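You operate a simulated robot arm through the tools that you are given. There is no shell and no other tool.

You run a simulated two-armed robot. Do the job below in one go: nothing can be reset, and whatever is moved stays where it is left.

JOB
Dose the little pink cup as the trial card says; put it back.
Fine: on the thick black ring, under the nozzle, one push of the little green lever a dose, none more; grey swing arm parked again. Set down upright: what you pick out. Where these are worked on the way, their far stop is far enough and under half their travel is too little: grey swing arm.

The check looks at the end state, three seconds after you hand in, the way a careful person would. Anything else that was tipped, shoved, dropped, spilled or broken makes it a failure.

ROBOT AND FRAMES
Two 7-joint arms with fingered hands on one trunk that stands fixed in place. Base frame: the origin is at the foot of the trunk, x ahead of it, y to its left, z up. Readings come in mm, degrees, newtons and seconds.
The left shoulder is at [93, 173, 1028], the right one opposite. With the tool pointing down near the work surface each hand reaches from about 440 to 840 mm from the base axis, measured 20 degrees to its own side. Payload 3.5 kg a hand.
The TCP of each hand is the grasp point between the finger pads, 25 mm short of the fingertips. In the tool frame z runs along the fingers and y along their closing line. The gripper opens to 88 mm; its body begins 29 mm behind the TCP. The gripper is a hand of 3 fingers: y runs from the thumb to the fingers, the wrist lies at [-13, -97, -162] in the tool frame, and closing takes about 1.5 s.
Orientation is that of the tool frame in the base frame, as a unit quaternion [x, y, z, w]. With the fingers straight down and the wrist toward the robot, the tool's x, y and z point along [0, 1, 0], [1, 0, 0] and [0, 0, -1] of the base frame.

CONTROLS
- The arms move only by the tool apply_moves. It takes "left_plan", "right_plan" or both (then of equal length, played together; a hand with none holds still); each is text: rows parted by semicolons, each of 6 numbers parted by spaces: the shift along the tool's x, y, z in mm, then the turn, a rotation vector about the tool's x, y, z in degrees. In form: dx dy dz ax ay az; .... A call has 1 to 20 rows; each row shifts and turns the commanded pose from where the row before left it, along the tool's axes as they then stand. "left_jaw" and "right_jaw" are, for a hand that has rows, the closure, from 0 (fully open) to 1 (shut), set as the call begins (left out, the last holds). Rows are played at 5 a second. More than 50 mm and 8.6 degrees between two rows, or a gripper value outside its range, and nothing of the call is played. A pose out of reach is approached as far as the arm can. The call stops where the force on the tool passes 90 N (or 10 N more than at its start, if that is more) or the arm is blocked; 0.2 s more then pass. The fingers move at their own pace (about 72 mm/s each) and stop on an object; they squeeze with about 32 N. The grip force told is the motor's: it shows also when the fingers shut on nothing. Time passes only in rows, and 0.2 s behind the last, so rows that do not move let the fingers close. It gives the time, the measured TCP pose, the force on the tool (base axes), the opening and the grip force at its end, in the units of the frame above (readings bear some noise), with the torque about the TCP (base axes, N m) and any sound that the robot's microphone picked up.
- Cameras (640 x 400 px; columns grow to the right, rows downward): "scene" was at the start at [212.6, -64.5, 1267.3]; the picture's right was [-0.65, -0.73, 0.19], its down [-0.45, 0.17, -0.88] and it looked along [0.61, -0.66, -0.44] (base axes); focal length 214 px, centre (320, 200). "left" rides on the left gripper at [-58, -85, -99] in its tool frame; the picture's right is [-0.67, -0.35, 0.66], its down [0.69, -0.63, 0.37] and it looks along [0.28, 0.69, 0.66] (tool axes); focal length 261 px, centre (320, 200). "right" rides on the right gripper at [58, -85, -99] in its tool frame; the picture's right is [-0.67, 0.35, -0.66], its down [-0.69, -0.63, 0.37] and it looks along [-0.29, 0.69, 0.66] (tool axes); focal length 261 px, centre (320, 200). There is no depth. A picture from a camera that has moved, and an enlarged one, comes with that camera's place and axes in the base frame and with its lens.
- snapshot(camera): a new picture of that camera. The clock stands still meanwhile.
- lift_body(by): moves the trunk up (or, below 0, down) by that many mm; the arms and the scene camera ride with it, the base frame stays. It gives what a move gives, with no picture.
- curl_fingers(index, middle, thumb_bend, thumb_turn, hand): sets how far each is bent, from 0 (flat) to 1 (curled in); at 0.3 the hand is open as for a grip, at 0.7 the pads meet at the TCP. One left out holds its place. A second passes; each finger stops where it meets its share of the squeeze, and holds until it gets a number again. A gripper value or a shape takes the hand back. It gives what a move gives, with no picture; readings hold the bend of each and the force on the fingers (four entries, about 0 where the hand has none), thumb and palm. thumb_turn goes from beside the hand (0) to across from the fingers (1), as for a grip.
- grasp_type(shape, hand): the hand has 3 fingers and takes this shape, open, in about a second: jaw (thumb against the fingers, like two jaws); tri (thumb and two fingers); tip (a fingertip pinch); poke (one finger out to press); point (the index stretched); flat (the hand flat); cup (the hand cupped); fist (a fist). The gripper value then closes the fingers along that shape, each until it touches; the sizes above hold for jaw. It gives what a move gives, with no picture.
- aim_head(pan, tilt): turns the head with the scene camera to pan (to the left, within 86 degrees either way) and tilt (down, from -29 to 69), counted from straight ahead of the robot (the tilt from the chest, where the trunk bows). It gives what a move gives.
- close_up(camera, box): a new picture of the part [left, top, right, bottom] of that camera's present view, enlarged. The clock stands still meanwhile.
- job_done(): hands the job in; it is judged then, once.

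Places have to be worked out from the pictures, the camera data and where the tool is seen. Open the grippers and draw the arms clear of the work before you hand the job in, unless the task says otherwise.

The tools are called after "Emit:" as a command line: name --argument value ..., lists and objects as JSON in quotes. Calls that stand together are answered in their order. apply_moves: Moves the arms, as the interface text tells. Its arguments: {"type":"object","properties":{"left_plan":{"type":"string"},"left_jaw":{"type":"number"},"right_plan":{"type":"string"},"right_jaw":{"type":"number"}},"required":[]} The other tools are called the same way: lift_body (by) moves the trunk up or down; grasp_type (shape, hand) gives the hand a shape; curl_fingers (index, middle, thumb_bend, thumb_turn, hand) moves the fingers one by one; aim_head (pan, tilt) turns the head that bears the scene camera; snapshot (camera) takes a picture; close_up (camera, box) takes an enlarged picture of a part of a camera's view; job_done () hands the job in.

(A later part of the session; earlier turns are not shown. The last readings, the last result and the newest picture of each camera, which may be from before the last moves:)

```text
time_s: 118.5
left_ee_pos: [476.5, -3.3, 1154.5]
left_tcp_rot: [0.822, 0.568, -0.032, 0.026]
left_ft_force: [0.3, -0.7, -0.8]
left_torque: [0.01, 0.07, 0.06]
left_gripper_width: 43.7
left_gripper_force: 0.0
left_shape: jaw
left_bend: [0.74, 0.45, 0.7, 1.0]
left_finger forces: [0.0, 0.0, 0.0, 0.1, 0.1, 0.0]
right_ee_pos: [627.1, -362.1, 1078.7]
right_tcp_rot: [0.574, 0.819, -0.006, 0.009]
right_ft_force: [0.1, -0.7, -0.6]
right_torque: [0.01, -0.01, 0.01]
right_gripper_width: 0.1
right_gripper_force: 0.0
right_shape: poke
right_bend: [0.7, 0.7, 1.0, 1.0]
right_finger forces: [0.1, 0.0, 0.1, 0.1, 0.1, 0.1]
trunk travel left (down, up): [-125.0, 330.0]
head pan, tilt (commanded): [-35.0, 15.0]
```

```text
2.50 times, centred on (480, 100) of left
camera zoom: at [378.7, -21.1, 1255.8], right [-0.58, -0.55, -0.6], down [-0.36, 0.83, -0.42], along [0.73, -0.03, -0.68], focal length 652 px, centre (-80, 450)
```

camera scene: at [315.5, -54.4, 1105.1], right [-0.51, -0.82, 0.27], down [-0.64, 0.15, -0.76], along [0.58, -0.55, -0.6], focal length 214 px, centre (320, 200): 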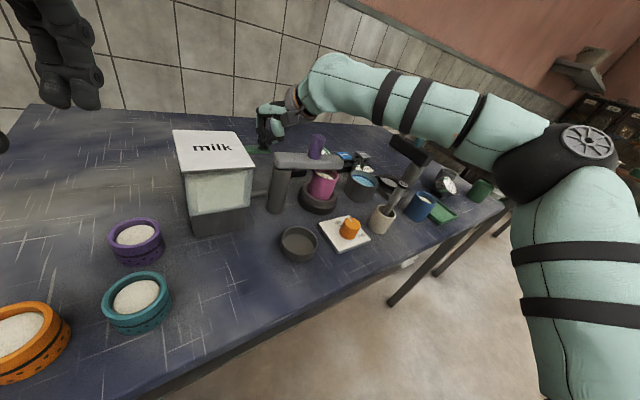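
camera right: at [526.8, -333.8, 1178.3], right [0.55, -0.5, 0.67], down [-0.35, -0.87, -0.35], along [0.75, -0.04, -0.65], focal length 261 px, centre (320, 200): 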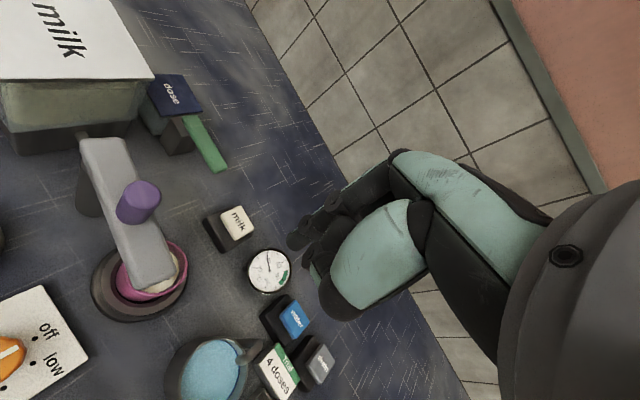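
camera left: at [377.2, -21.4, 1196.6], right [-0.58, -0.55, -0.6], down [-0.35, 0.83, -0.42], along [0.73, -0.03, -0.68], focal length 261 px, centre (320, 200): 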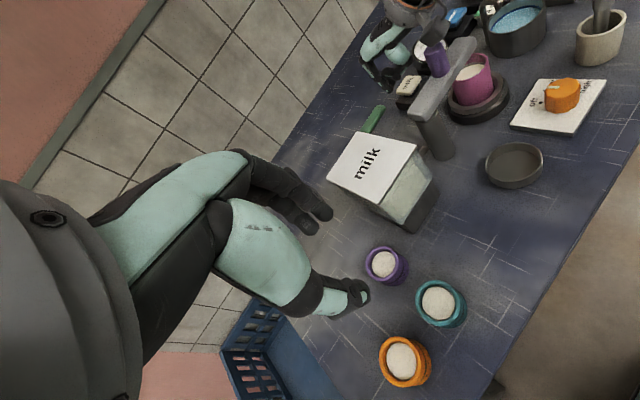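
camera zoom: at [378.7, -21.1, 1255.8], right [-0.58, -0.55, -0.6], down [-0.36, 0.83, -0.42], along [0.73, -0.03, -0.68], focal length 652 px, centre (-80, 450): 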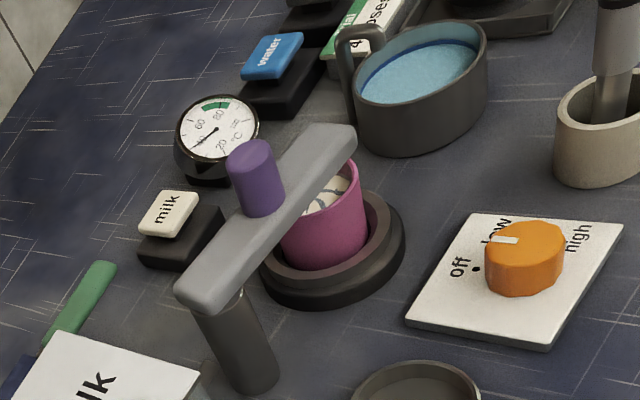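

Next I park the grey arm again. The knob is at ≈(600,-271); I open the right hand and bring it above the knob.

Emit:
grasp_type --hand "right" --shape "jaw"

Emit:
apply_moves --right_plan "31.6 1.9 11.3 0 0 0;31.6 1.9 11.3 0 0 0;31.6 1.9 11.3 0 0 0;0 0 0 0 0 0" --right_jaw 0

Emit:
snapshot --camera "right"

Emit:
close_up --camera "left" --box '[380, 0, 560, 140]'

```text
time_s: 119.4
left_ee_pos: [473.5, -3.1, 1155.3]
left_tcp_rot: [0.822, 0.568, -0.032, 0.026]
left_ft_force: [-0.4, 0.5, -0.3]
left_torque: [0.02, 0.01, -0.01]
left_gripper_width: 43.7
left_gripper_force: 0.1
left_shape: jaw
left_bend: [0.74, 0.45, 0.7, 1.0]
left_finger forces: [0.0, 0.0, 0.0, 0.1, 0.1, 0.0]
right_ee_pos: [627.4, -361.6, 1081.0]
right_tcp_rot: [0.574, 0.819, -0.005, 0.008]
right_ft_force: [0.0, -0.4, 0.5]
right_torque: [0.01, 0.0, -0.03]
right_gripper_width: 87.8
right_gripper_force: 0.1
right_shape: jaw
right_bend: [0.3, 0.3, 0.3, 0.98]
right_finger forces: [0.0, 0.0, 0.1, 0.1, 0.0, 0.0]
trunk travel left (down, up): [-125.0, 330.0]
head pan, tilt (commanded): [-35.0, 15.0]
```

```text
time_s: 120.4
left_ee_pos: [473.4, -3.5, 1155.1]
left_tcp_rot: [0.822, 0.568, -0.032, 0.026]
left_ft_force: [-0.3, 0.5, 0.0]
left_torque: [-0.04, 0.0, 0.04]
left_gripper_width: 43.5
left_gripper_force: 0.0
left_shape: jaw
left_bend: [0.74, 0.45, 0.7, 1.0]
left_finger forces: [0.1, 0.0, 0.1, 0.0, 0.0, 0.0]
right_ee_pos: [599.2, -269.5, 1044.3]
right_tcp_rot: [0.574, 0.819, -0.005, 0.009]
right_ft_force: [-0.3, -0.6, 0.7]
right_torque: [0.0, 0.01, -0.01]
right_gripper_width: 87.9
right_gripper_force: 0.0
right_shape: jaw
right_bend: [0.3, 0.3, 0.3, 0.98]
right_finger forces: [0.0, 0.1, 0.0, 0.0, 0.0, 0.1]
trunk travel left (down, up): [-125.0, 330.0]
head pan, tilt (commanded): [-35.0, 15.0]
```

```text
taken
camera right: at [498.5, -242.6, 1143.4], right [0.55, -0.5, 0.67], down [-0.35, -0.87, -0.35], along [0.76, -0.04, -0.65], focal length 261 px, centre (320, 200)
```

right: 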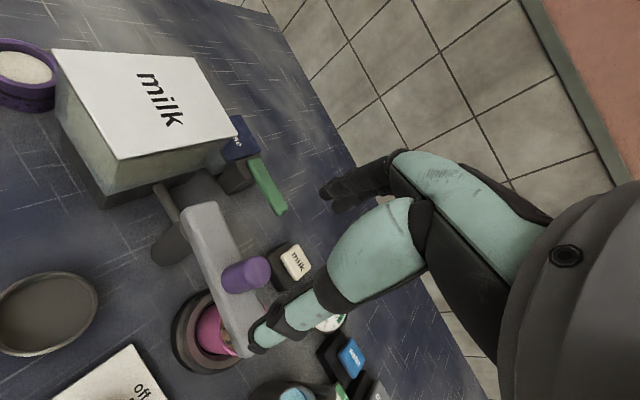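

```text
2.86 times, centred on (470, 70) of left
camera zoom: at [377.4, -21.4, 1256.5], right [-0.58, -0.55, -0.6], down [-0.36, 0.83, -0.42], along [0.73, -0.03, -0.68], focal length 745 px, centre (-109, 571)
```

zoom: 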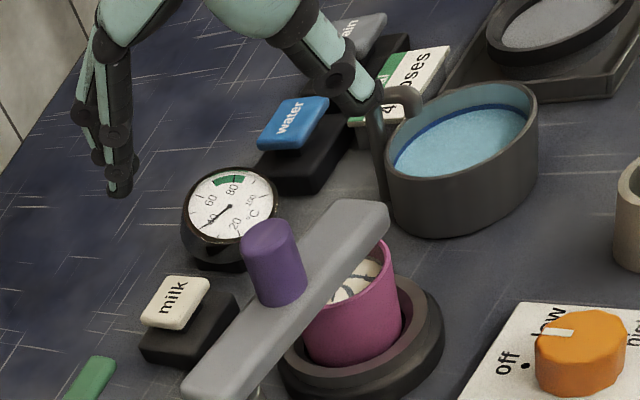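

The knob projects to (601.5,-273). I trim by 3 mm and descend around it to z≈961.

Emit:
apply_moves --right_plan "-3.5 0.9 25 0 0 0;0 0 25 0 0 0;0 0 20 0 0 0;0 0 9 0 0 0;0 0 5 0 0 0;0 0 0 0 0 0"

Emit:
close_up --camera "left" --box '[380, 0, 560, 140]'

Emit:
snapshot --camera "right"

```text
time_s: 121.8
left_ee_pos: [473.9, -3.7, 1154.3]
left_tcp_rot: [0.822, 0.568, -0.031, 0.026]
left_ft_force: [-0.3, 0.4, -0.6]
left_torque: [0.01, 0.01, 0.05]
left_gripper_width: 43.9
left_gripper_force: 0.0
left_shape: jaw
left_bend: [0.74, 0.45, 0.7, 1.0]
left_finger forces: [0.1, 0.0, 0.0, 0.1, 0.0, 0.0]
right_ee_pos: [603.0, -275.8, 958.7]
right_tcp_rot: [0.574, 0.819, -0.004, 0.01]
right_ft_force: [0.1, 0.5, -0.1]
right_torque: [0.02, -0.02, 0.0]
right_gripper_width: 87.9
right_gripper_force: 0.2
right_shape: jaw
right_bend: [0.3, 0.3, 0.3, 0.98]
right_finger forces: [0.0, 0.0, 0.0, 0.1, 0.0, 0.0]
trunk travel left (down, up): [-125.0, 330.0]
head pan, tilt (commanded): [-35.0, 15.0]
```

```text
2.86 times, centred on (470, 70) of left
camera zoom: at [377.3, -20.9, 1256.5], right [-0.58, -0.55, -0.6], down [-0.36, 0.83, -0.43], along [0.73, -0.03, -0.68], focal length 745 px, centre (-109, 571)
```

zoom: 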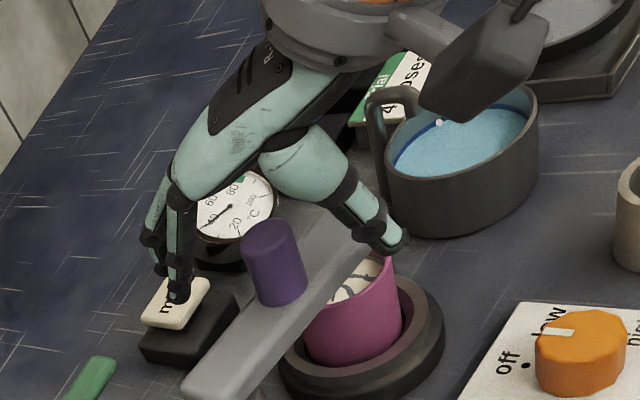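

```text
taken
camera right: at [502.0, -247.7, 1058.9], right [0.55, -0.5, 0.67], down [-0.35, -0.87, -0.35], along [0.76, -0.04, -0.65], focal length 261 px, centre (320, 200)
```

right: 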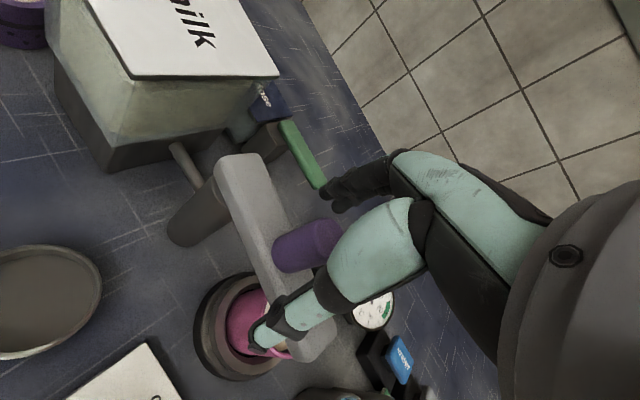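

The knob is midway between fingers and thumb. I grip it.

Emit:
apply_moves --right_plan "1.5 0 -1.5 0 0 0;0 0 0 0 0 0;0 0 0 0 0 0;0 0 0 0 0 0;0 0 0 0 0 0;0 0 0 0 0 0;0 0 0 0 0 0" --right_jaw 1

```text
time_s: 123.4
left_ee_pos: [474.7, -4.6, 1154.7]
left_tcp_rot: [0.822, 0.568, -0.032, 0.026]
left_ft_force: [0.2, -0.1, -0.4]
left_torque: [0.03, 0.01, 0.0]
left_gripper_width: 43.9
left_gripper_force: 0.1
left_shape: jaw
left_bend: [0.74, 0.45, 0.7, 1.0]
left_finger forces: [0.0, 0.0, 0.1, 0.0, 0.0, 0.1]
right_ee_pos: [602.5, -274.4, 960.9]
right_tcp_rot: [0.574, 0.819, -0.006, 0.009]
right_ft_force: [-0.7, 0.1, -1.7]
right_torque: [0.02, -0.04, 0.01]
right_gripper_width: 16.3
right_gripper_force: 31.7
right_shape: jaw
right_bend: [0.73, 0.62, 0.75, 1.0]
right_finger forces: [18.6, 9.7, 0.0, 0.0, 28.5, 0.0]
trunk travel left (down, up): [-125.0, 330.0]
head pan, tilt (commanded): [-35.0, 15.0]
```

Gripped. I lead the knob back along the arc (pivot ≈(605,-221), radius ≈53), turning the hand with it; first 40°.

Emit:
apply_moves --right_plan "4.5 -8.5 0 0 0 4;5.15 -7.8 0 0 0 4;6.0 -7.1 0 0 0 4;6.65 -6.4 0 0 0 4;0 0 0 0 0 0"

Emit:
close_up --camera "left" --box '[380, 0, 600, 180]'

Emit:
snapshot --camera "right"

```text
time_s: 124.6
left_ee_pos: [474.7, -4.7, 1154.1]
left_tcp_rot: [0.822, 0.568, -0.031, 0.026]
left_ft_force: [0.0, -0.5, -0.7]
left_torque: [0.02, 0.0, -0.02]
left_gripper_width: 43.7
left_gripper_force: 0.0
left_shape: jaw
left_bend: [0.74, 0.45, 0.7, 1.0]
left_finger forces: [0.0, 0.0, 0.0, 0.0, 0.0, 0.1]
right_ee_pos: [567.9, -259.6, 961.2]
right_tcp_rot: [0.682, 0.731, -0.004, 0.01]
right_ft_force: [2.1, 0.3, 1.3]
right_torque: [0.01, -0.06, -0.05]
right_gripper_width: 15.6
right_gripper_force: 31.7
right_shape: jaw
right_bend: [0.73, 0.72, 0.76, 0.97]
right_finger forces: [22.7, 9.6, 0.0, 0.1, 30.0, 0.0]
trunk travel left (down, up): [-125.0, 330.0]
head pan, tilt (commanded): [-35.0, 15.0]
```

```text
2.22 times, centred on (490, 90) of left
camera zoom: at [377.6, -20.9, 1256.4], right [-0.58, -0.55, -0.6], down [-0.36, 0.83, -0.42], along [0.73, -0.03, -0.68], focal length 579 px, centre (-58, 444)
```

zoom: 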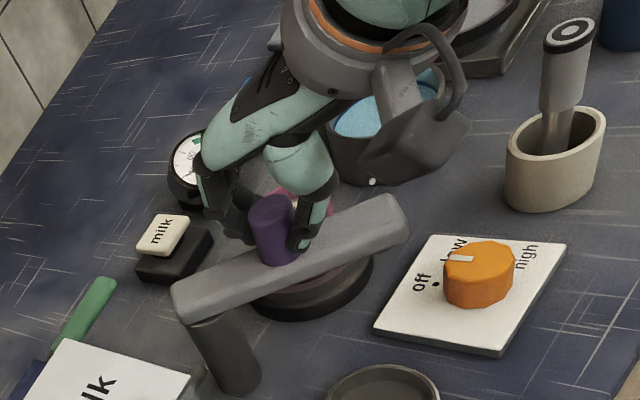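

```text
taken
camera right: at [477.8, -205.6, 1059.8], right [0.39, -0.63, 0.67], down [-0.58, -0.73, -0.36], along [0.72, -0.25, -0.65], focal length 261 px, centre (320, 200)
```

right: 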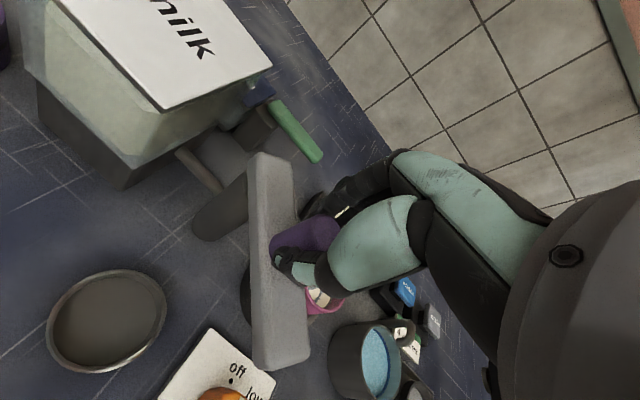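

Small forces, the arm follows nicely (≈225°). I continue the next 30°.

Emit:
apply_moves --right_plan "7.4 -5.7 0 0 0 4;7.9 -5.0 0 0 0 4;8.3 -4.1 0 0 0 4;0 0 0 0 0 0"

Emit:
close_up --camera "left" --box '[380, 0, 600, 200]'

Emit:
snapshot --camera "right"

```text
time_s: 125.6
left_ee_pos: [474.7, -3.7, 1154.2]
left_tcp_rot: [0.822, 0.567, -0.032, 0.025]
left_ft_force: [0.0, 0.5, -0.2]
left_torque: [0.03, 0.01, 0.01]
left_gripper_width: 43.8
left_gripper_force: 0.0
left_shape: jaw
left_bend: [0.74, 0.45, 0.7, 1.0]
left_finger forces: [0.1, 0.0, 0.0, 0.1, 0.1, 0.0]
right_ee_pos: [554.7, -236.8, 960.9]
right_tcp_rot: [0.755, 0.656, -0.003, 0.009]
right_ft_force: [0.5, -1.9, -4.0]
right_torque: [-0.11, -0.04, -0.09]
right_gripper_width: 14.0
right_gripper_force: 32.3
right_shape: jaw
right_bend: [0.73, 0.72, 0.77, 0.93]
right_finger forces: [23.5, 8.0, 0.0, 0.0, 30.1, 0.0]
trunk travel left (down, up): [-125.0, 330.0]
head pan, tilt (commanded): [-35.0, 15.0]
```

```text
2.00 times, centred on (490, 100) of left
camera zoom: at [378.1, -21.7, 1256.2], right [-0.58, -0.55, -0.6], down [-0.36, 0.83, -0.42], along [0.73, -0.03, -0.68], focal length 521 px, centre (-20, 400)
```

zoom: 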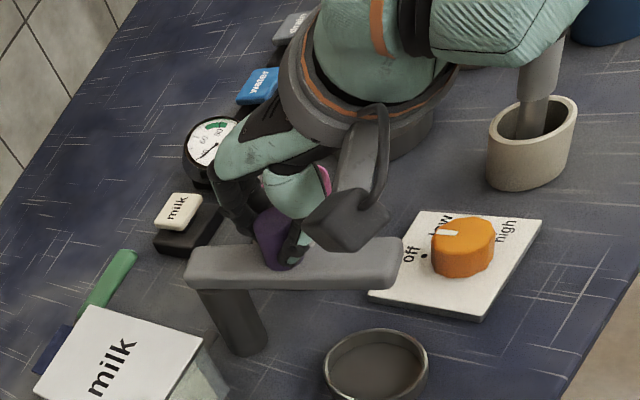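

```text
taken
camera right: at [476.9, -165.6, 1059.7], right [0.25, -0.7, 0.67], down [-0.72, -0.6, -0.36], along [0.65, -0.39, -0.65], focal length 261 px, centre (320, 200)
```

right: 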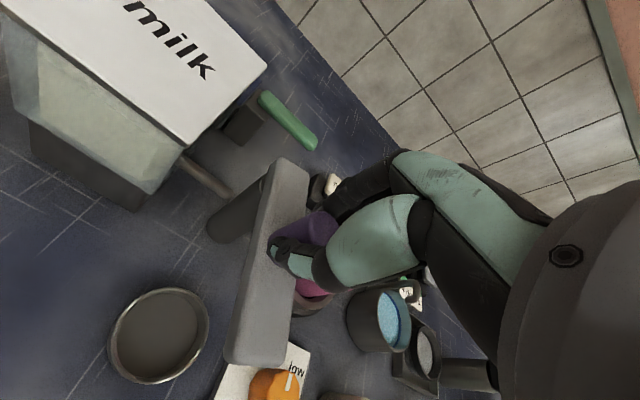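

The arm is at ≈191°. I go on with small steps toward the parked stop.

Emit:
apply_moves --right_plan "8.75 -3.15 0 0 0 3;0 0 0 0 0 0"

Emit:
close_up --camera "left" --box '[380, 0, 600, 200]'

```text
time_s: 126.2
left_ee_pos: [474.0, -2.9, 1154.7]
left_tcp_rot: [0.822, 0.568, -0.032, 0.026]
left_ft_force: [0.2, -0.2, -0.6]
left_torque: [0.04, 0.01, 0.01]
left_gripper_width: 43.5
left_gripper_force: 0.0
left_shape: jaw
left_bend: [0.74, 0.45, 0.7, 1.0]
left_finger forces: [0.0, 0.1, 0.0, 0.0, 0.1, 0.1]
right_ee_pos: [552.9, -226.4, 960.3]
right_tcp_rot: [0.771, 0.637, -0.004, 0.009]
right_ft_force: [0.2, -1.8, -3.1]
right_torque: [-0.1, -0.06, -0.11]
right_gripper_width: 13.9
right_gripper_force: 31.8
right_shape: jaw
right_bend: [0.73, 0.72, 0.77, 0.93]
right_finger forces: [25.6, 5.1, 0.1, 0.0, 30.6, 0.1]
trunk travel left (down, up): [-125.0, 330.0]
head pan, tilt (commanded): [-35.0, 15.0]
```

```text
2.00 times, centred on (490, 100) of left
camera zoom: at [377.9, -21.5, 1256.3], right [-0.58, -0.55, -0.6], down [-0.36, 0.83, -0.42], along [0.73, -0.03, -0.68], focal length 521 px, centre (-20, 400)
```

zoom: 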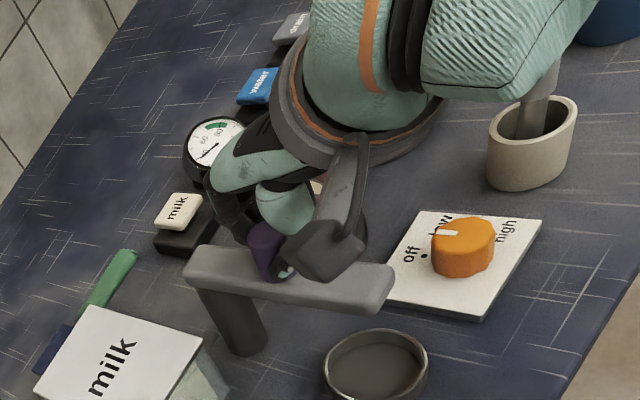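

It is at ≈181°, nearly parked. I push on in 3 mm steps to find the parking stop.

Emit:
apply_moves --right_plan "3.5 -0.6 0 0 0 0;0 0 0 0 0 0"

Emit:
apply_moves --right_plan "3.5 -0.3 0 0 0 0;0 0 0 0 0 0"

Emit:
close_up --camera "left" --box '[380, 0, 600, 200]'

```text
time_s: 126.8
left_ee_pos: [473.8, -4.3, 1155.2]
left_tcp_rot: [0.822, 0.567, -0.032, 0.026]
left_ft_force: [0.0, -0.3, -0.5]
left_torque: [0.01, 0.01, -0.01]
left_gripper_width: 43.7
left_gripper_force: 0.2
left_shape: jaw
left_bend: [0.74, 0.45, 0.7, 1.0]
left_finger forces: [0.0, 0.0, 0.1, 0.0, 0.1, 0.0]
right_ee_pos: [552.7, -225.0, 960.1]
right_tcp_rot: [0.772, 0.636, -0.002, 0.011]
right_ft_force: [-0.3, -7.4, 0.0]
right_torque: [-0.22, -0.06, -0.14]
right_gripper_width: 13.9
right_gripper_force: 32.0
right_shape: jaw
right_bend: [0.73, 0.73, 0.77, 0.92]
right_finger forces: [27.0, 7.4, 0.1, 0.1, 30.1, 0.0]
trunk travel left (down, up): [-125.0, 330.0]
head pan, tilt (commanded): [-35.0, 15.0]
```

```text
time_s: 127.4
left_ee_pos: [474.1, -6.9, 1154.9]
left_tcp_rot: [0.823, 0.567, -0.03, 0.025]
left_ft_force: [0.5, 1.5, 0.1]
left_torque: [-0.01, -0.01, 0.0]
left_gripper_width: 43.6
left_gripper_force: 0.0
left_shape: jaw
left_bend: [0.74, 0.45, 0.7, 1.0]
left_finger forces: [0.0, 0.0, 0.1, 0.1, 0.0, 0.1]
right_ee_pos: [551.2, -223.9, 960.4]
right_tcp_rot: [0.772, 0.635, -0.001, 0.01]
right_ft_force: [-0.6, -22.4, 7.0]
right_torque: [-0.51, -0.11, -0.16]
right_gripper_width: 14.4
right_gripper_force: 32.6
right_shape: jaw
right_bend: [0.73, 0.73, 0.78, 0.93]
right_finger forces: [28.8, 18.1, 0.0, 0.0, 28.4, 0.1]
trunk travel left (down, up): [-125.0, 330.0]
head pan, tilt (commanded): [-35.0, 15.0]
```

```text
2.00 times, centred on (490, 100) of left
camera zoom: at [376.2, -25.4, 1257.0], right [-0.58, -0.55, -0.6], down [-0.35, 0.83, -0.42], along [0.74, -0.03, -0.68], focal length 521 px, centre (-20, 400)
```

zoom: 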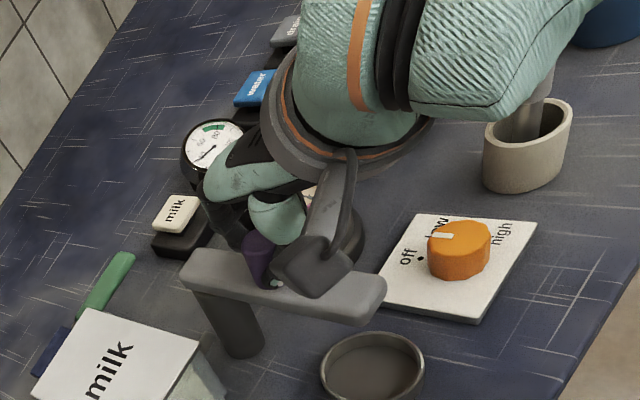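

Force rises to 22 N without motion: the arm is on its parking stop. I relax the push and open the hand.

Emit:
apply_moves --right_plan "-3.2 0.2 0 0 0 0;0 0 0 0 0 0"

Emit:
apply_moves --right_plan "0 0 0 0 0 0;0 0 0 0 0 0;0 0 0 0 0 0;0 0 0 0 0 0;0 0 0 0 0 0;0 0 0 0 0 0" --right_jaw 0

Emit:
close_up --camera "left" --box '[380, 0, 600, 200]'

Emit:
snapshot --camera "right"

```text
time_s: 128.0
left_ee_pos: [473.2, -5.1, 1154.3]
left_tcp_rot: [0.822, 0.568, -0.031, 0.025]
left_ft_force: [0.3, -0.4, 0.1]
left_torque: [0.01, -0.03, -0.01]
left_gripper_width: 43.8
left_gripper_force: 0.0
left_shape: jaw
left_bend: [0.74, 0.45, 0.7, 1.0]
left_finger forces: [0.1, 0.0, 0.1, 0.1, 0.0, 0.0]
right_ee_pos: [551.1, -225.1, 959.2]
right_tcp_rot: [0.772, 0.636, -0.003, 0.01]
right_ft_force: [0.8, -14.8, 4.0]
right_torque: [-0.31, -0.09, -0.18]
right_gripper_width: 14.8
right_gripper_force: 31.7
right_shape: jaw
right_bend: [0.73, 0.73, 0.78, 0.93]
right_finger forces: [28.4, 12.4, 0.1, 0.0, 29.1, 0.1]
trunk travel left (down, up): [-125.0, 330.0]
head pan, tilt (commanded): [-35.0, 15.0]
```

```text
time_s: 129.4
left_ee_pos: [475.2, -3.0, 1154.4]
left_tcp_rot: [0.822, 0.568, -0.032, 0.025]
left_ft_force: [0.5, 0.0, 0.6]
left_torque: [0.0, -0.02, 0.01]
left_gripper_width: 43.5
left_gripper_force: 0.1
left_shape: jaw
left_bend: [0.74, 0.45, 0.7, 1.0]
left_finger forces: [0.0, 0.0, 0.0, 0.0, 0.0, 0.0]
right_ee_pos: [550.7, -222.4, 959.8]
right_tcp_rot: [0.772, 0.636, -0.002, 0.01]
right_ft_force: [-0.8, -0.2, -0.2]
right_torque: [-0.01, -0.03, -0.05]
right_gripper_width: 87.5
right_gripper_force: 0.1
right_shape: jaw
right_bend: [0.3, 0.3, 0.3, 0.98]
right_finger forces: [0.1, 0.1, 0.0, 0.1, 0.0, 0.0]
trunk travel left (down, up): [-125.0, 330.0]
head pan, tilt (commanded): [-35.0, 15.0]
```

```text
2.00 times, centred on (490, 100) of left
camera zoom: at [377.3, -20.8, 1256.6], right [-0.58, -0.55, -0.6], down [-0.36, 0.83, -0.43], along [0.73, -0.03, -0.68], focal length 521 px, centre (-20, 400)
```

zoom: 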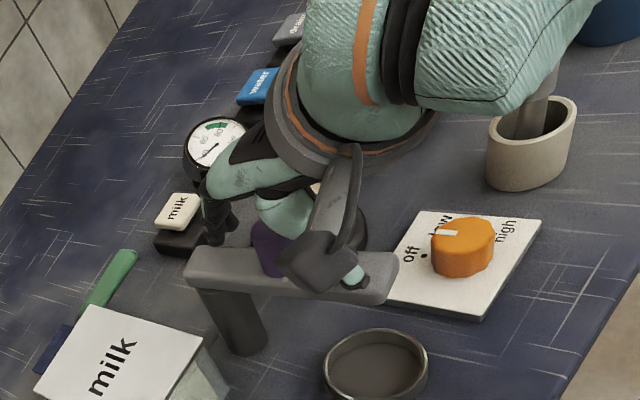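

```text
taken
camera right: at [478.1, -147.6, 1058.8], right [0.21, -0.71, 0.67], down [-0.75, -0.56, -0.36], along [0.63, -0.43, -0.65], focal length 261 px, centre (320, 200)
```

right: 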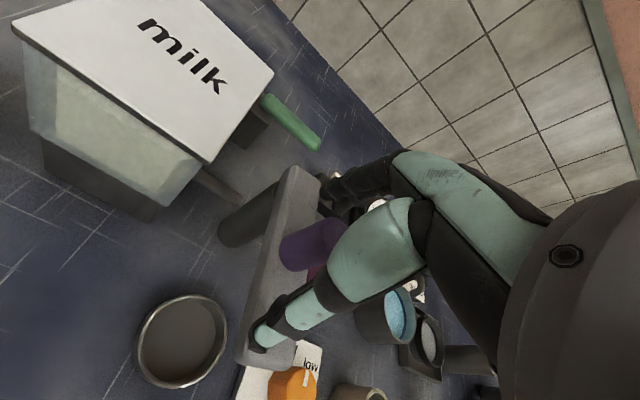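

Opened; it seems the opening thumb may have dragged the arm back a few degrees. I rise and look at it unobstructed.

Emit:
apply_moves --right_plan "0 0 -15 0 0 0;0 0 -25 0 0 0;0 0 -30 0 0 0;0 0 0 0 0 0"

Emit:
apply_moves --right_plan "-30 -20 -5 0 0 0;-30 -20 -5 0 0 0;-30 -20 -5 0 0 0;-30 0 0 0 0 0;0 0 0 0 0 0"

Emit:
aim_head --pan -30 --tilt 35

Emit:
close_up --camera "scene" --box '[200, 110, 344, 200]'

Emit:
close_up --camera "left" --box '[380, 0, 600, 200]'

Emit:
close_up --camera "scene" --box '[280, 140, 440, 240]'

```text
time_s: 130.4
left_ee_pos: [474.1, -3.8, 1155.4]
left_tcp_rot: [0.822, 0.568, -0.032, 0.026]
left_ft_force: [0.0, 0.5, 0.6]
left_torque: [0.01, 0.03, 0.02]
left_gripper_width: 43.6
left_gripper_force: 0.1
left_shape: jaw
left_bend: [0.74, 0.45, 0.7, 1.0]
left_finger forces: [0.0, 0.0, 0.0, 0.1, 0.0, 0.0]
right_ee_pos: [551.7, -221.3, 1031.4]
right_tcp_rot: [0.771, 0.636, -0.003, 0.01]
right_ft_force: [-0.1, 0.0, 0.2]
right_torque: [0.0, 0.02, 0.03]
right_gripper_width: 87.7
right_gripper_force: 0.0
right_shape: jaw
right_bend: [0.3, 0.3, 0.3, 0.98]
right_finger forces: [0.1, 0.0, 0.1, 0.0, 0.0, 0.1]
trunk travel left (down, up): [-125.0, 330.0]
head pan, tilt (commanded): [-35.0, 15.0]
```

```text
time_s: 131.6
left_ee_pos: [474.2, -2.8, 1154.4]
left_tcp_rot: [0.822, 0.568, -0.032, 0.027]
left_ft_force: [-0.3, 0.2, 0.1]
left_torque: [0.0, 0.02, 0.02]
left_gripper_width: 43.6
left_gripper_force: 0.0
left_shape: jaw
left_bend: [0.74, 0.45, 0.7, 1.0]
left_finger forces: [0.0, 0.1, 0.1, 0.0, 0.0, 0.1]
right_ee_pos: [470.0, -328.5, 1044.8]
right_tcp_rot: [0.771, 0.636, -0.003, 0.01]
right_ft_force: [0.1, -0.6, 0.1]
right_torque: [0.01, 0.01, -0.01]
right_gripper_width: 87.6
right_gripper_force: 0.0
right_shape: jaw
right_bend: [0.3, 0.3, 0.3, 0.98]
right_finger forces: [0.0, 0.0, 0.0, 0.0, 0.0, 0.1]
trunk travel left (down, up): [-125.0, 330.0]
head pan, tilt (commanded): [-35.0, 15.0]
```

```text
time_s: 132.4
left_ee_pos: [474.4, -3.3, 1154.7]
left_tcp_rot: [0.822, 0.568, -0.032, 0.027]
left_ft_force: [0.0, 0.3, 0.5]
left_torque: [0.02, -0.01, 0.0]
left_gripper_width: 44.0
left_gripper_force: 0.0
left_shape: jaw
left_bend: [0.74, 0.45, 0.7, 1.0]
left_finger forces: [0.0, 0.0, 0.0, 0.0, 0.0, 0.0]
right_ee_pos: [468.8, -329.9, 1045.0]
right_tcp_rot: [0.771, 0.636, -0.003, 0.01]
right_ft_force: [-0.9, 0.8, 0.3]
right_torque: [0.03, 0.04, 0.04]
right_gripper_width: 87.5
right_gripper_force: 0.0
right_shape: jaw
right_bend: [0.3, 0.3, 0.3, 0.98]
right_finger forces: [0.0, 0.0, 0.0, 0.1, 0.1, 0.0]
trunk travel left (down, up): [-125.0, 330.0]
head pan, tilt (commanded): [-30.0, 35.0]
```

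```text
4.44 times, centred on (272, 155) of scene
camera zoom: at [211.0, -45.0, 1233.9], right [-0.48, -0.87, 0.14], down [-0.71, 0.29, -0.65], along [0.52, -0.41, -0.75], focal length 953 px, centre (533, 400)
```

zoom: 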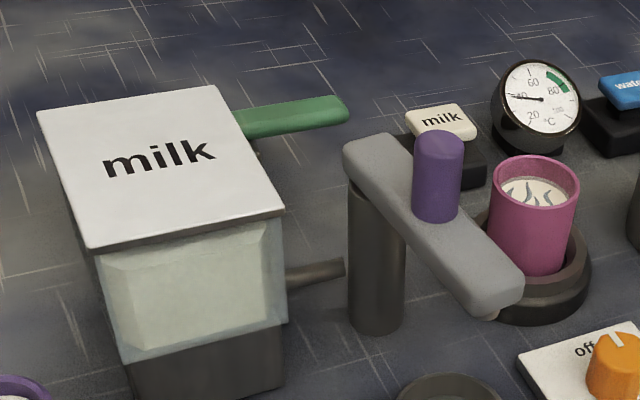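

```text
2.00 times, centred on (490, 100) of left
camera zoom: at [377.3, -21.1, 1256.5], right [-0.58, -0.55, -0.6], down [-0.36, 0.83, -0.43], along [0.73, -0.03, -0.68], focal length 521 px, centre (-20, 400)
```

zoom: 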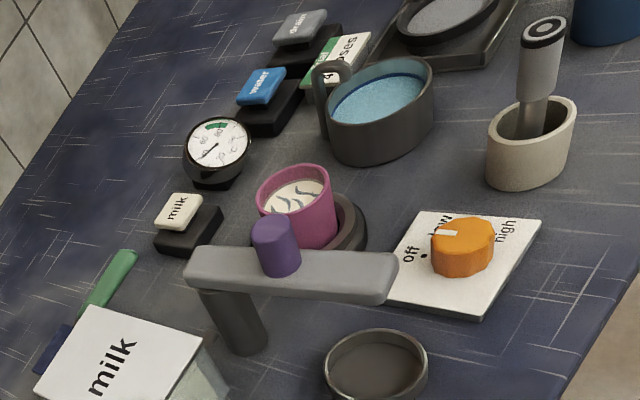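

```text
4.00 times, centred on (360, 190) of scene
camera zoom: at [211.0, -45.0, 1233.9], right [-0.48, -0.87, 0.14], down [-0.71, 0.29, -0.65], along [0.52, -0.41, -0.75], focal length 858 px, centre (160, 240)
```

zoom: 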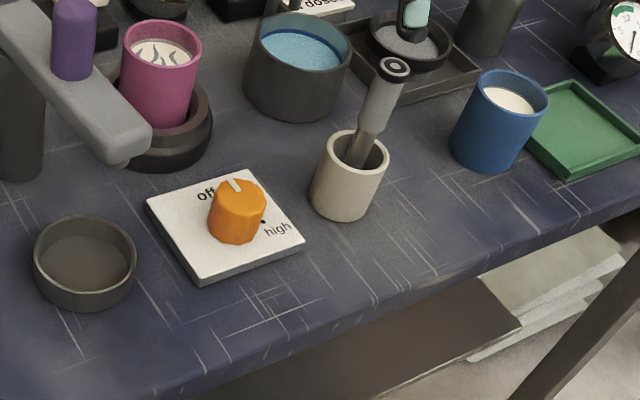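

Compared with my very first picture from the same head pose, the arm lacks ≈7° to its original parked place. I also zoom on the cup's content now that it is unobstructed.

Emit:
close_up --camera "scene" --box '[308, 142, 334, 162]'

Emit:
close_up --camera "left" --box '[505, 75, 555, 125]'

Emit:
snapshot --camera "right"

```text
16.00 times, centred on (321, 152) of scene
camera zoom: at [211.0, -45.0, 1233.9], right [-0.48, -0.87, 0.14], down [-0.71, 0.29, -0.65], along [0.52, -0.41, -0.75], focal length 3432 px, centre (304, 968)
```

zoom: 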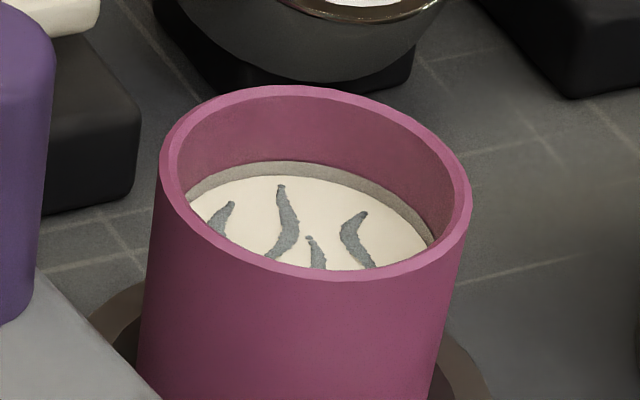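

```text
8.00 times, centred on (530, 100) of left
camera zoom: at [377.3, -21.1, 1256.5], right [-0.58, -0.55, -0.6], down [-0.36, 0.83, -0.43], along [0.73, -0.03, -0.68], focal length 2085 px, centre (-1360, 1000)
```

zoom: 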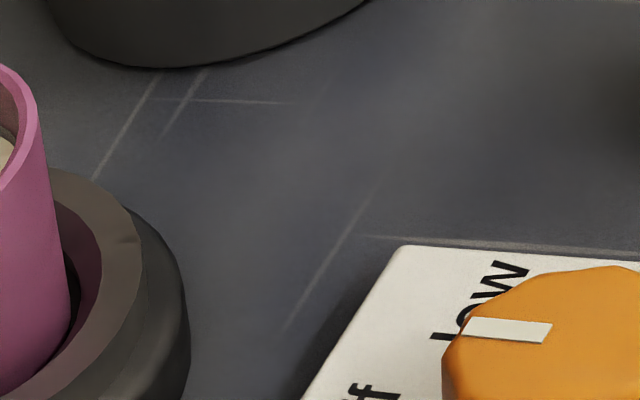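

```text
taken
camera right: at [395.6, -253.8, 1143.6], right [0.21, -0.71, 0.67], down [-0.75, -0.56, -0.36], along [0.63, -0.43, -0.65], focal length 261 px, centre (320, 200)
```

right: 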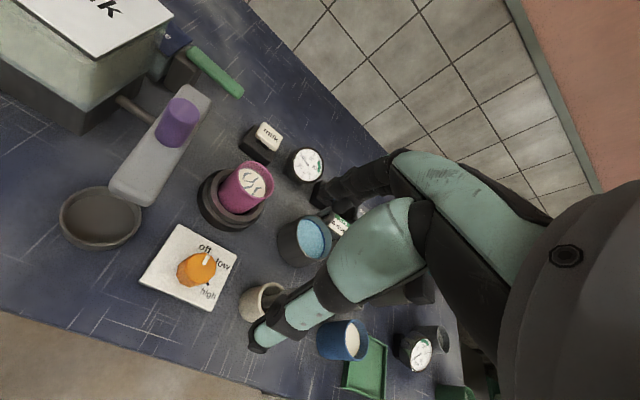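

The content shows the dosed pattern, grown since the second dose; cup stands fine. Now I finish parking: with closed fingers I go to the -y side of the knob to push it the last ≈7° in +y.

Emit:
grasp_type --hand "right" --shape "poke"

Emit:
apply_moves --right_plan "0 0 0 0 0 -5.5;0 0 0 0 0 -5.5;15 25 15 0 0 0;15 25 15 0 0 0;15 25 15 0 0 0;0 0 20 0 0 0;0 0 0 0 0 0"

Emit:
close_up --camera "left" --box '[380, 0, 600, 200]'

Emit:
close_up --camera "scene" --box '[220, 70, 364, 200]'

Emit:
snapshot --camera "right"

```text
time_s: 133.3
left_ee_pos: [473.7, -3.8, 1155.1]
left_tcp_rot: [0.822, 0.568, -0.031, 0.026]
left_ft_force: [0.8, 0.3, 0.2]
left_torque: [-0.02, 0.02, -0.03]
left_gripper_width: 43.7
left_gripper_force: 0.1
left_shape: jaw
left_bend: [0.74, 0.45, 0.7, 1.0]
left_finger forces: [0.1, 0.1, 0.1, 0.1, 0.0, 0.0]
right_ee_pos: [469.8, -328.7, 1044.9]
right_tcp_rot: [0.772, 0.636, -0.003, 0.01]
right_ft_force: [-0.5, -0.2, 0.6]
right_torque: [0.01, -0.01, 0.0]
right_gripper_width: 0.0
right_gripper_force: 0.1
right_shape: poke
right_bend: [0.7, 0.7, 1.0, 1.0]
right_finger forces: [0.0, 0.1, 0.0, 0.0, 0.1, 0.0]
trunk travel left (down, up): [-125.0, 330.0]
head pan, tilt (commanded): [-30.0, 35.0]
```

```text
time_s: 134.9
left_ee_pos: [473.6, -2.3, 1155.9]
left_tcp_rot: [0.822, 0.568, -0.032, 0.026]
left_ft_force: [0.0, -0.1, 0.0]
left_torque: [0.05, -0.01, 0.0]
left_gripper_width: 43.7
left_gripper_force: 0.0
left_shape: jaw
left_bend: [0.74, 0.45, 0.7, 1.0]
left_finger forces: [0.1, 0.0, 0.0, 0.0, 0.1, 0.0]
right_ee_pos: [544.0, -283.4, 981.5]
right_tcp_rot: [0.707, 0.707, -0.004, 0.01]
right_ft_force: [-0.1, 0.0, -0.7]
right_torque: [0.05, 0.0, -0.01]
right_gripper_width: 0.1
right_gripper_force: 0.2
right_shape: poke
right_bend: [0.7, 0.7, 1.0, 1.0]
right_finger forces: [0.0, 0.0, 0.0, 0.0, 0.0, 0.0]
trunk travel left (down, up): [-125.0, 330.0]
head pan, tilt (commanded): [-30.0, 35.0]
```

```text
2.00 times, centred on (490, 100) of left
camera zoom: at [377.3, -20.8, 1256.6], right [-0.58, -0.55, -0.6], down [-0.36, 0.83, -0.43], along [0.73, -0.03, -0.68], focal length 521 px, centre (-20, 400)
```

zoom: 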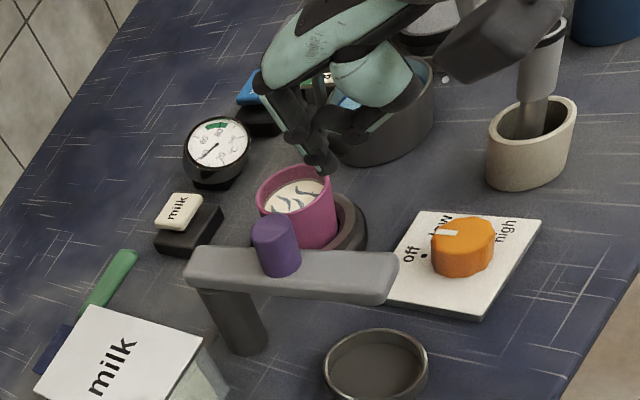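

```text
3.08 times, centred on (292, 135) of scene
camera zoom: at [211.0, -44.8, 1233.8], right [-0.48, -0.87, 0.14], down [-0.71, 0.29, -0.65], along [0.52, -0.41, -0.75], focal length 660 px, centre (406, 400)
```

zoom: 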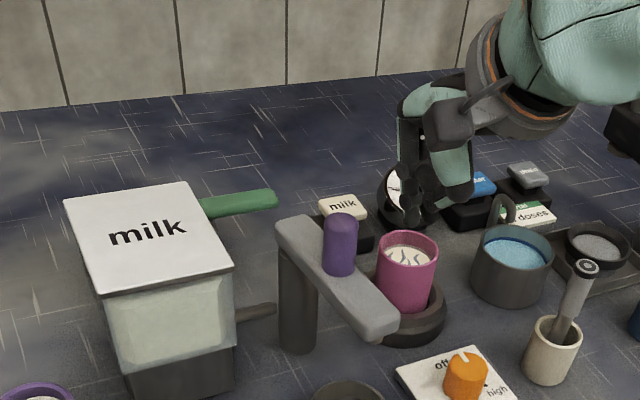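

```text
taken
camera right: at [458.6, -224.2, 1081.0], right [0.34, -0.66, 0.67], down [-0.63, -0.69, -0.36], along [0.7, -0.3, -0.65], focal length 261 px, centre (320, 200)
```

right: 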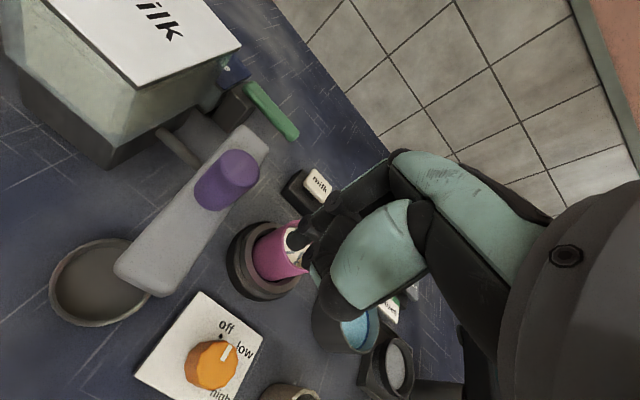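

Well placed beside the knob. I descend to z≈957 and push gently toward +y.

Emit:
apply_moves --right_plan "0 0 12 0 0 0;0 0 12 0 0 0;6 0 0 0 0 0;6 0 0 0 0 0;6 0 0 0 0 0;0 0 0 0 0 0"

Emit:
close_up --camera "left" --box '[380, 0, 600, 200]'

Emit:
close_up --camera "scene" --box '[250, 110, 350, 200]'

```text
time_s: 136.3
left_ee_pos: [475.1, -2.8, 1155.3]
left_tcp_rot: [0.822, 0.568, -0.031, 0.026]
left_ft_force: [0.3, 0.1, 0.3]
left_torque: [-0.02, -0.01, 0.02]
left_gripper_width: 43.8
left_gripper_force: 0.0
left_shape: jaw
left_bend: [0.74, 0.45, 0.7, 1.0]
left_finger forces: [0.0, 0.0, 0.1, 0.0, 0.0, 0.0]
right_ee_pos: [544.8, -266.3, 956.2]
right_tcp_rot: [0.707, 0.707, -0.004, 0.01]
right_ft_force: [-0.1, 0.8, -0.2]
right_torque: [0.03, -0.01, -0.04]
right_gripper_width: 0.1
right_gripper_force: 0.1
right_shape: poke
right_bend: [0.7, 0.7, 1.0, 1.0]
right_finger forces: [0.1, 0.1, 0.1, 0.1, 0.1, 0.0]
trunk travel left (down, up): [-125.0, 330.0]
head pan, tilt (commanded): [-30.0, 35.0]
```

```text
2.00 times, centred on (490, 100) of left
camera zoom: at [377.3, -21.0, 1256.6], right [-0.58, -0.55, -0.6], down [-0.36, 0.83, -0.43], along [0.73, -0.03, -0.68], focal length 521 px, centre (-20, 400)
```

zoom: 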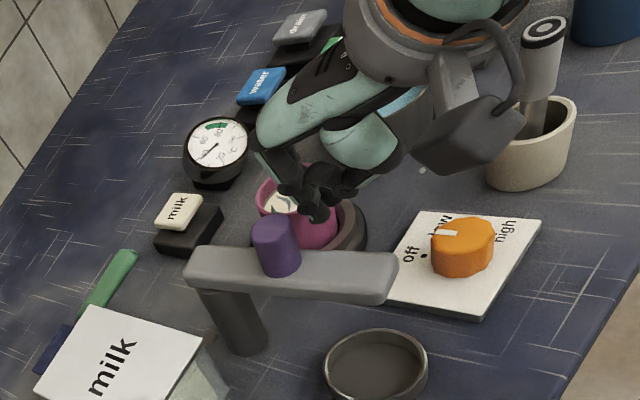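

```text
4.44 times, centred on (300, 155) of scene
camera zoom: at [211.0, -44.9, 1233.8], right [-0.48, -0.87, 0.14], down [-0.71, 0.29, -0.65], along [0.52, -0.41, -0.75], focal length 953 px, centre (409, 400)
```

zoom: 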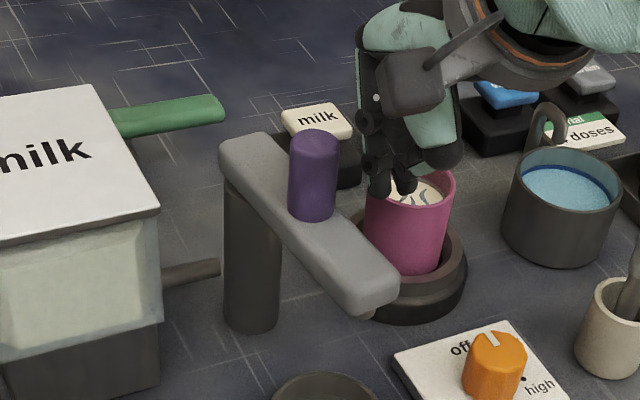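

About 12 mm gap remains to the knob. I go on in small steps.

Emit:
apply_moves --right_plan "5 0 0 0 0 0;5 0 0 0 0 0;0 0 0 0 0 0"

Emit:
close_up --camera "scene" --box '[250, 110, 350, 200]'

Emit:
close_up --camera "left" --box '[440, 50, 560, 160]'

```text
time_s: 137.1
left_ee_pos: [474.0, -3.4, 1155.3]
left_tcp_rot: [0.822, 0.568, -0.032, 0.026]
left_ft_force: [0.1, 0.3, 0.3]
left_torque: [0.02, 0.01, 0.01]
left_gripper_width: 43.9
left_gripper_force: 0.0
left_shape: jaw
left_bend: [0.74, 0.45, 0.7, 1.0]
left_finger forces: [0.1, 0.0, 0.0, 0.1, 0.0, 0.1]
right_ee_pos: [546.1, -256.0, 955.8]
right_tcp_rot: [0.707, 0.707, -0.003, 0.01]
right_ft_force: [-0.1, 0.3, -0.5]
right_torque: [-0.01, -0.03, 0.02]
right_gripper_width: 0.1
right_gripper_force: 0.1
right_shape: poke
right_bend: [0.7, 0.7, 1.0, 1.0]
right_finger forces: [0.1, 0.0, 0.0, 0.0, 0.0, 0.0]
trunk travel left (down, up): [-125.0, 330.0]
head pan, tilt (commanded): [-30.0, 35.0]
```

```text
4.44 times, centred on (300, 155) of scene
camera zoom: at [211.0, -44.9, 1233.8], right [-0.48, -0.87, 0.14], down [-0.71, 0.29, -0.65], along [0.52, -0.41, -0.75], focal length 953 px, centre (409, 400)
```

zoom: 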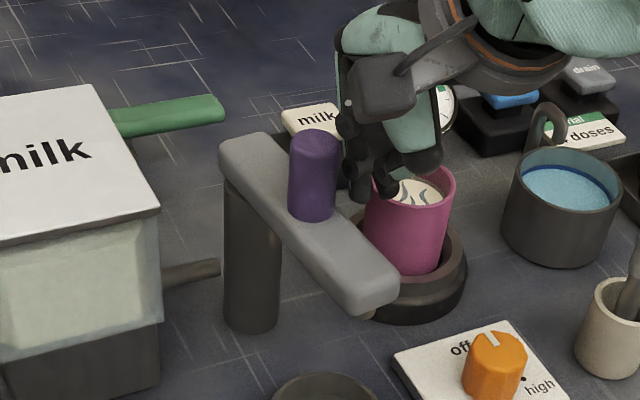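

```text
3.64 times, centred on (500, 105) of left
camera zoom: at [377.3, -21.0, 1256.6], right [-0.58, -0.55, -0.6], down [-0.36, 0.83, -0.43], along [0.73, -0.03, -0.68], focal length 948 px, centre (-334, 546)
```

zoom: 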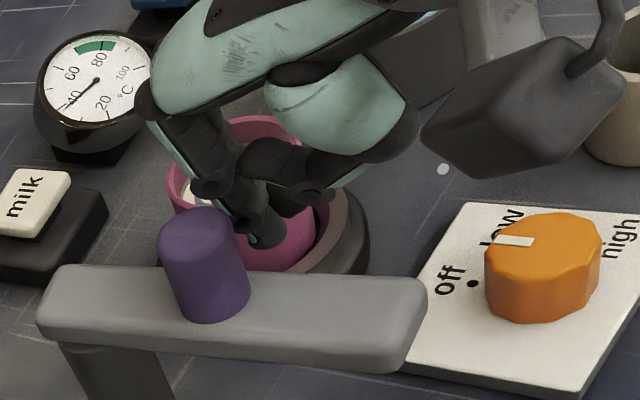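

The tip is right at the knob's -y side. I continue pushing with 4 mm steps until the stop is felt.

Emit:
apply_moves --right_plan "4 0 0 0 0 0;4 0 0 0 0 0;0 0 0 0 0 0"

Emit:
close_up --camera "scene" --box '[200, 110, 344, 200]'

```text
time_s: 137.9
left_ee_pos: [474.7, -3.9, 1155.3]
left_tcp_rot: [0.822, 0.568, -0.031, 0.026]
left_ft_force: [-0.2, 0.7, 1.0]
left_torque: [0.01, -0.02, 0.01]
left_gripper_width: 43.8
left_gripper_force: 0.0
left_shape: jaw
left_bend: [0.74, 0.45, 0.7, 1.0]
left_finger forces: [0.0, 0.0, 0.0, 0.1, 0.1, 0.1]
right_ee_pos: [544.9, -247.5, 957.6]
right_tcp_rot: [0.707, 0.707, -0.004, 0.01]
right_ft_force: [-0.3, -0.3, -0.1]
right_torque: [0.0, -0.02, -0.03]
right_gripper_width: 0.1
right_gripper_force: 0.0
right_shape: poke
right_bend: [0.7, 0.7, 1.0, 1.0]
right_finger forces: [0.1, 0.0, 0.0, 0.1, 0.0, 0.1]
trunk travel left (down, up): [-125.0, 330.0]
head pan, tilt (commanded): [-30.0, 35.0]
```

```text
4.44 times, centred on (272, 155) of scene
camera zoom: at [211.0, -44.9, 1233.8], right [-0.48, -0.87, 0.14], down [-0.71, 0.29, -0.65], along [0.52, -0.41, -0.75], focal length 953 px, centre (533, 400)
```

zoom: 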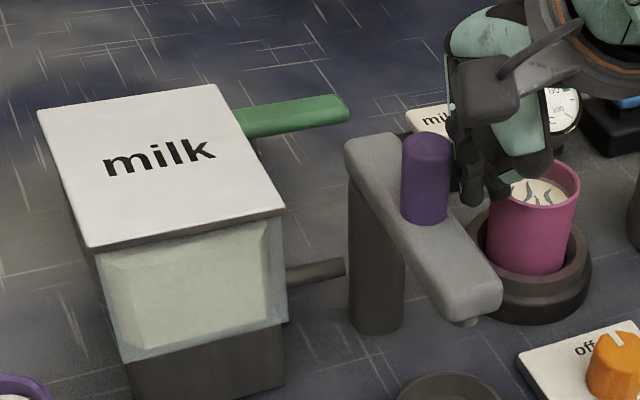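

The grey arm now matches its original picture almost exactly. I nudge 2 mm more to check it is on its stop.

Emit:
apply_moves --right_plan "2 0 0 0 0 0;0 0 0 0 0 0"

Emit:
close_up --camera "scene" --box '[200, 110, 344, 200]'

```text
time_s: 138.5
left_ee_pos: [474.3, -3.1, 1154.8]
left_tcp_rot: [0.823, 0.567, -0.031, 0.027]
left_ft_force: [-0.3, -0.7, -0.4]
left_torque: [-0.02, 0.01, 0.02]
left_gripper_width: 43.8
left_gripper_force: 0.1
left_shape: jaw
left_bend: [0.74, 0.45, 0.7, 1.0]
left_finger forces: [0.0, 0.1, 0.0, 0.0, 0.0, 0.0]
right_ee_pos: [544.1, -245.5, 955.7]
right_tcp_rot: [0.707, 0.707, -0.003, 0.01]
right_ft_force: [1.1, -0.6, -0.2]
right_torque: [0.0, -0.03, -0.03]
right_gripper_width: 0.0
right_gripper_force: 0.0
right_shape: poke
right_bend: [0.7, 0.7, 1.0, 1.0]
right_finger forces: [0.8, 0.0, 0.0, 0.0, 0.1, 0.0]
trunk travel left (down, up): [-125.0, 330.0]
head pan, tilt (commanded): [-30.0, 35.0]
```

```text
4.44 times, centred on (272, 155) of scene
camera zoom: at [211.0, -45.1, 1233.8], right [-0.48, -0.87, 0.14], down [-0.71, 0.29, -0.65], along [0.52, -0.41, -0.75], focal length 953 px, centre (533, 400)
```

zoom: 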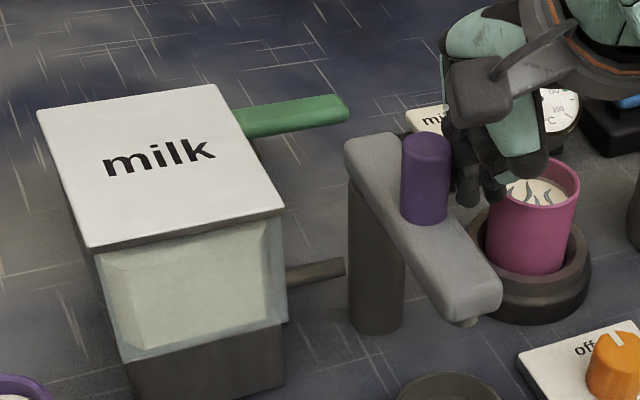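

Emit:
apply_moves --right_plan "2 0 0 0 0 0;0 0 0 0 0 0"

Emit:
close_up --camera "scene" --box '[200, 110, 344, 200]'

```text
time_s: 139.1
left_ee_pos: [474.9, -4.1, 1154.5]
left_tcp_rot: [0.822, 0.568, -0.033, 0.027]
left_ft_force: [0.2, -0.5, -0.2]
left_torque: [-0.02, -0.01, -0.03]
left_gripper_width: 43.7
left_gripper_force: 0.1
left_shape: jaw
left_bend: [0.74, 0.45, 0.7, 1.0]
left_finger forces: [0.0, 0.0, 0.0, 0.1, 0.0, 0.0]
right_ee_pos: [544.3, -245.3, 956.6]
right_tcp_rot: [0.707, 0.707, -0.004, 0.01]
right_ft_force: [1.2, -5.3, 0.4]
right_torque: [0.05, -0.02, -0.09]
right_gripper_width: 0.0
right_gripper_force: 0.1
right_shape: poke
right_bend: [0.7, 0.7, 1.0, 1.0]
right_finger forces: [5.4, 0.0, 0.1, 0.0, 0.1, 0.1]
trunk travel left (down, up): [-125.0, 330.0]
head pan, tilt (commanded): [-30.0, 35.0]
```

```text
4.44 times, centred on (272, 155) of scene
camera zoom: at [211.1, -45.9, 1233.8], right [-0.48, -0.87, 0.14], down [-0.71, 0.29, -0.65], along [0.52, -0.41, -0.75], focal length 953 px, centre (533, 400)
```

zoom: 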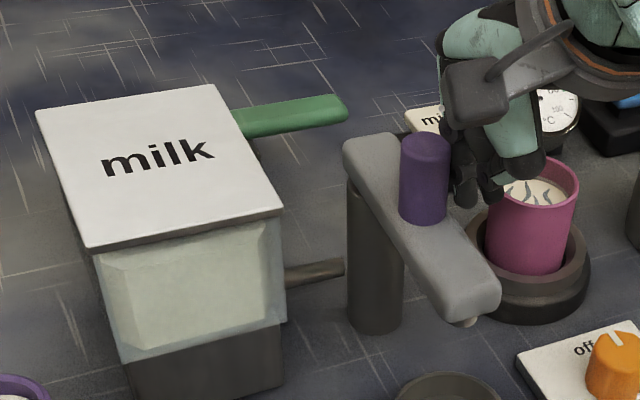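

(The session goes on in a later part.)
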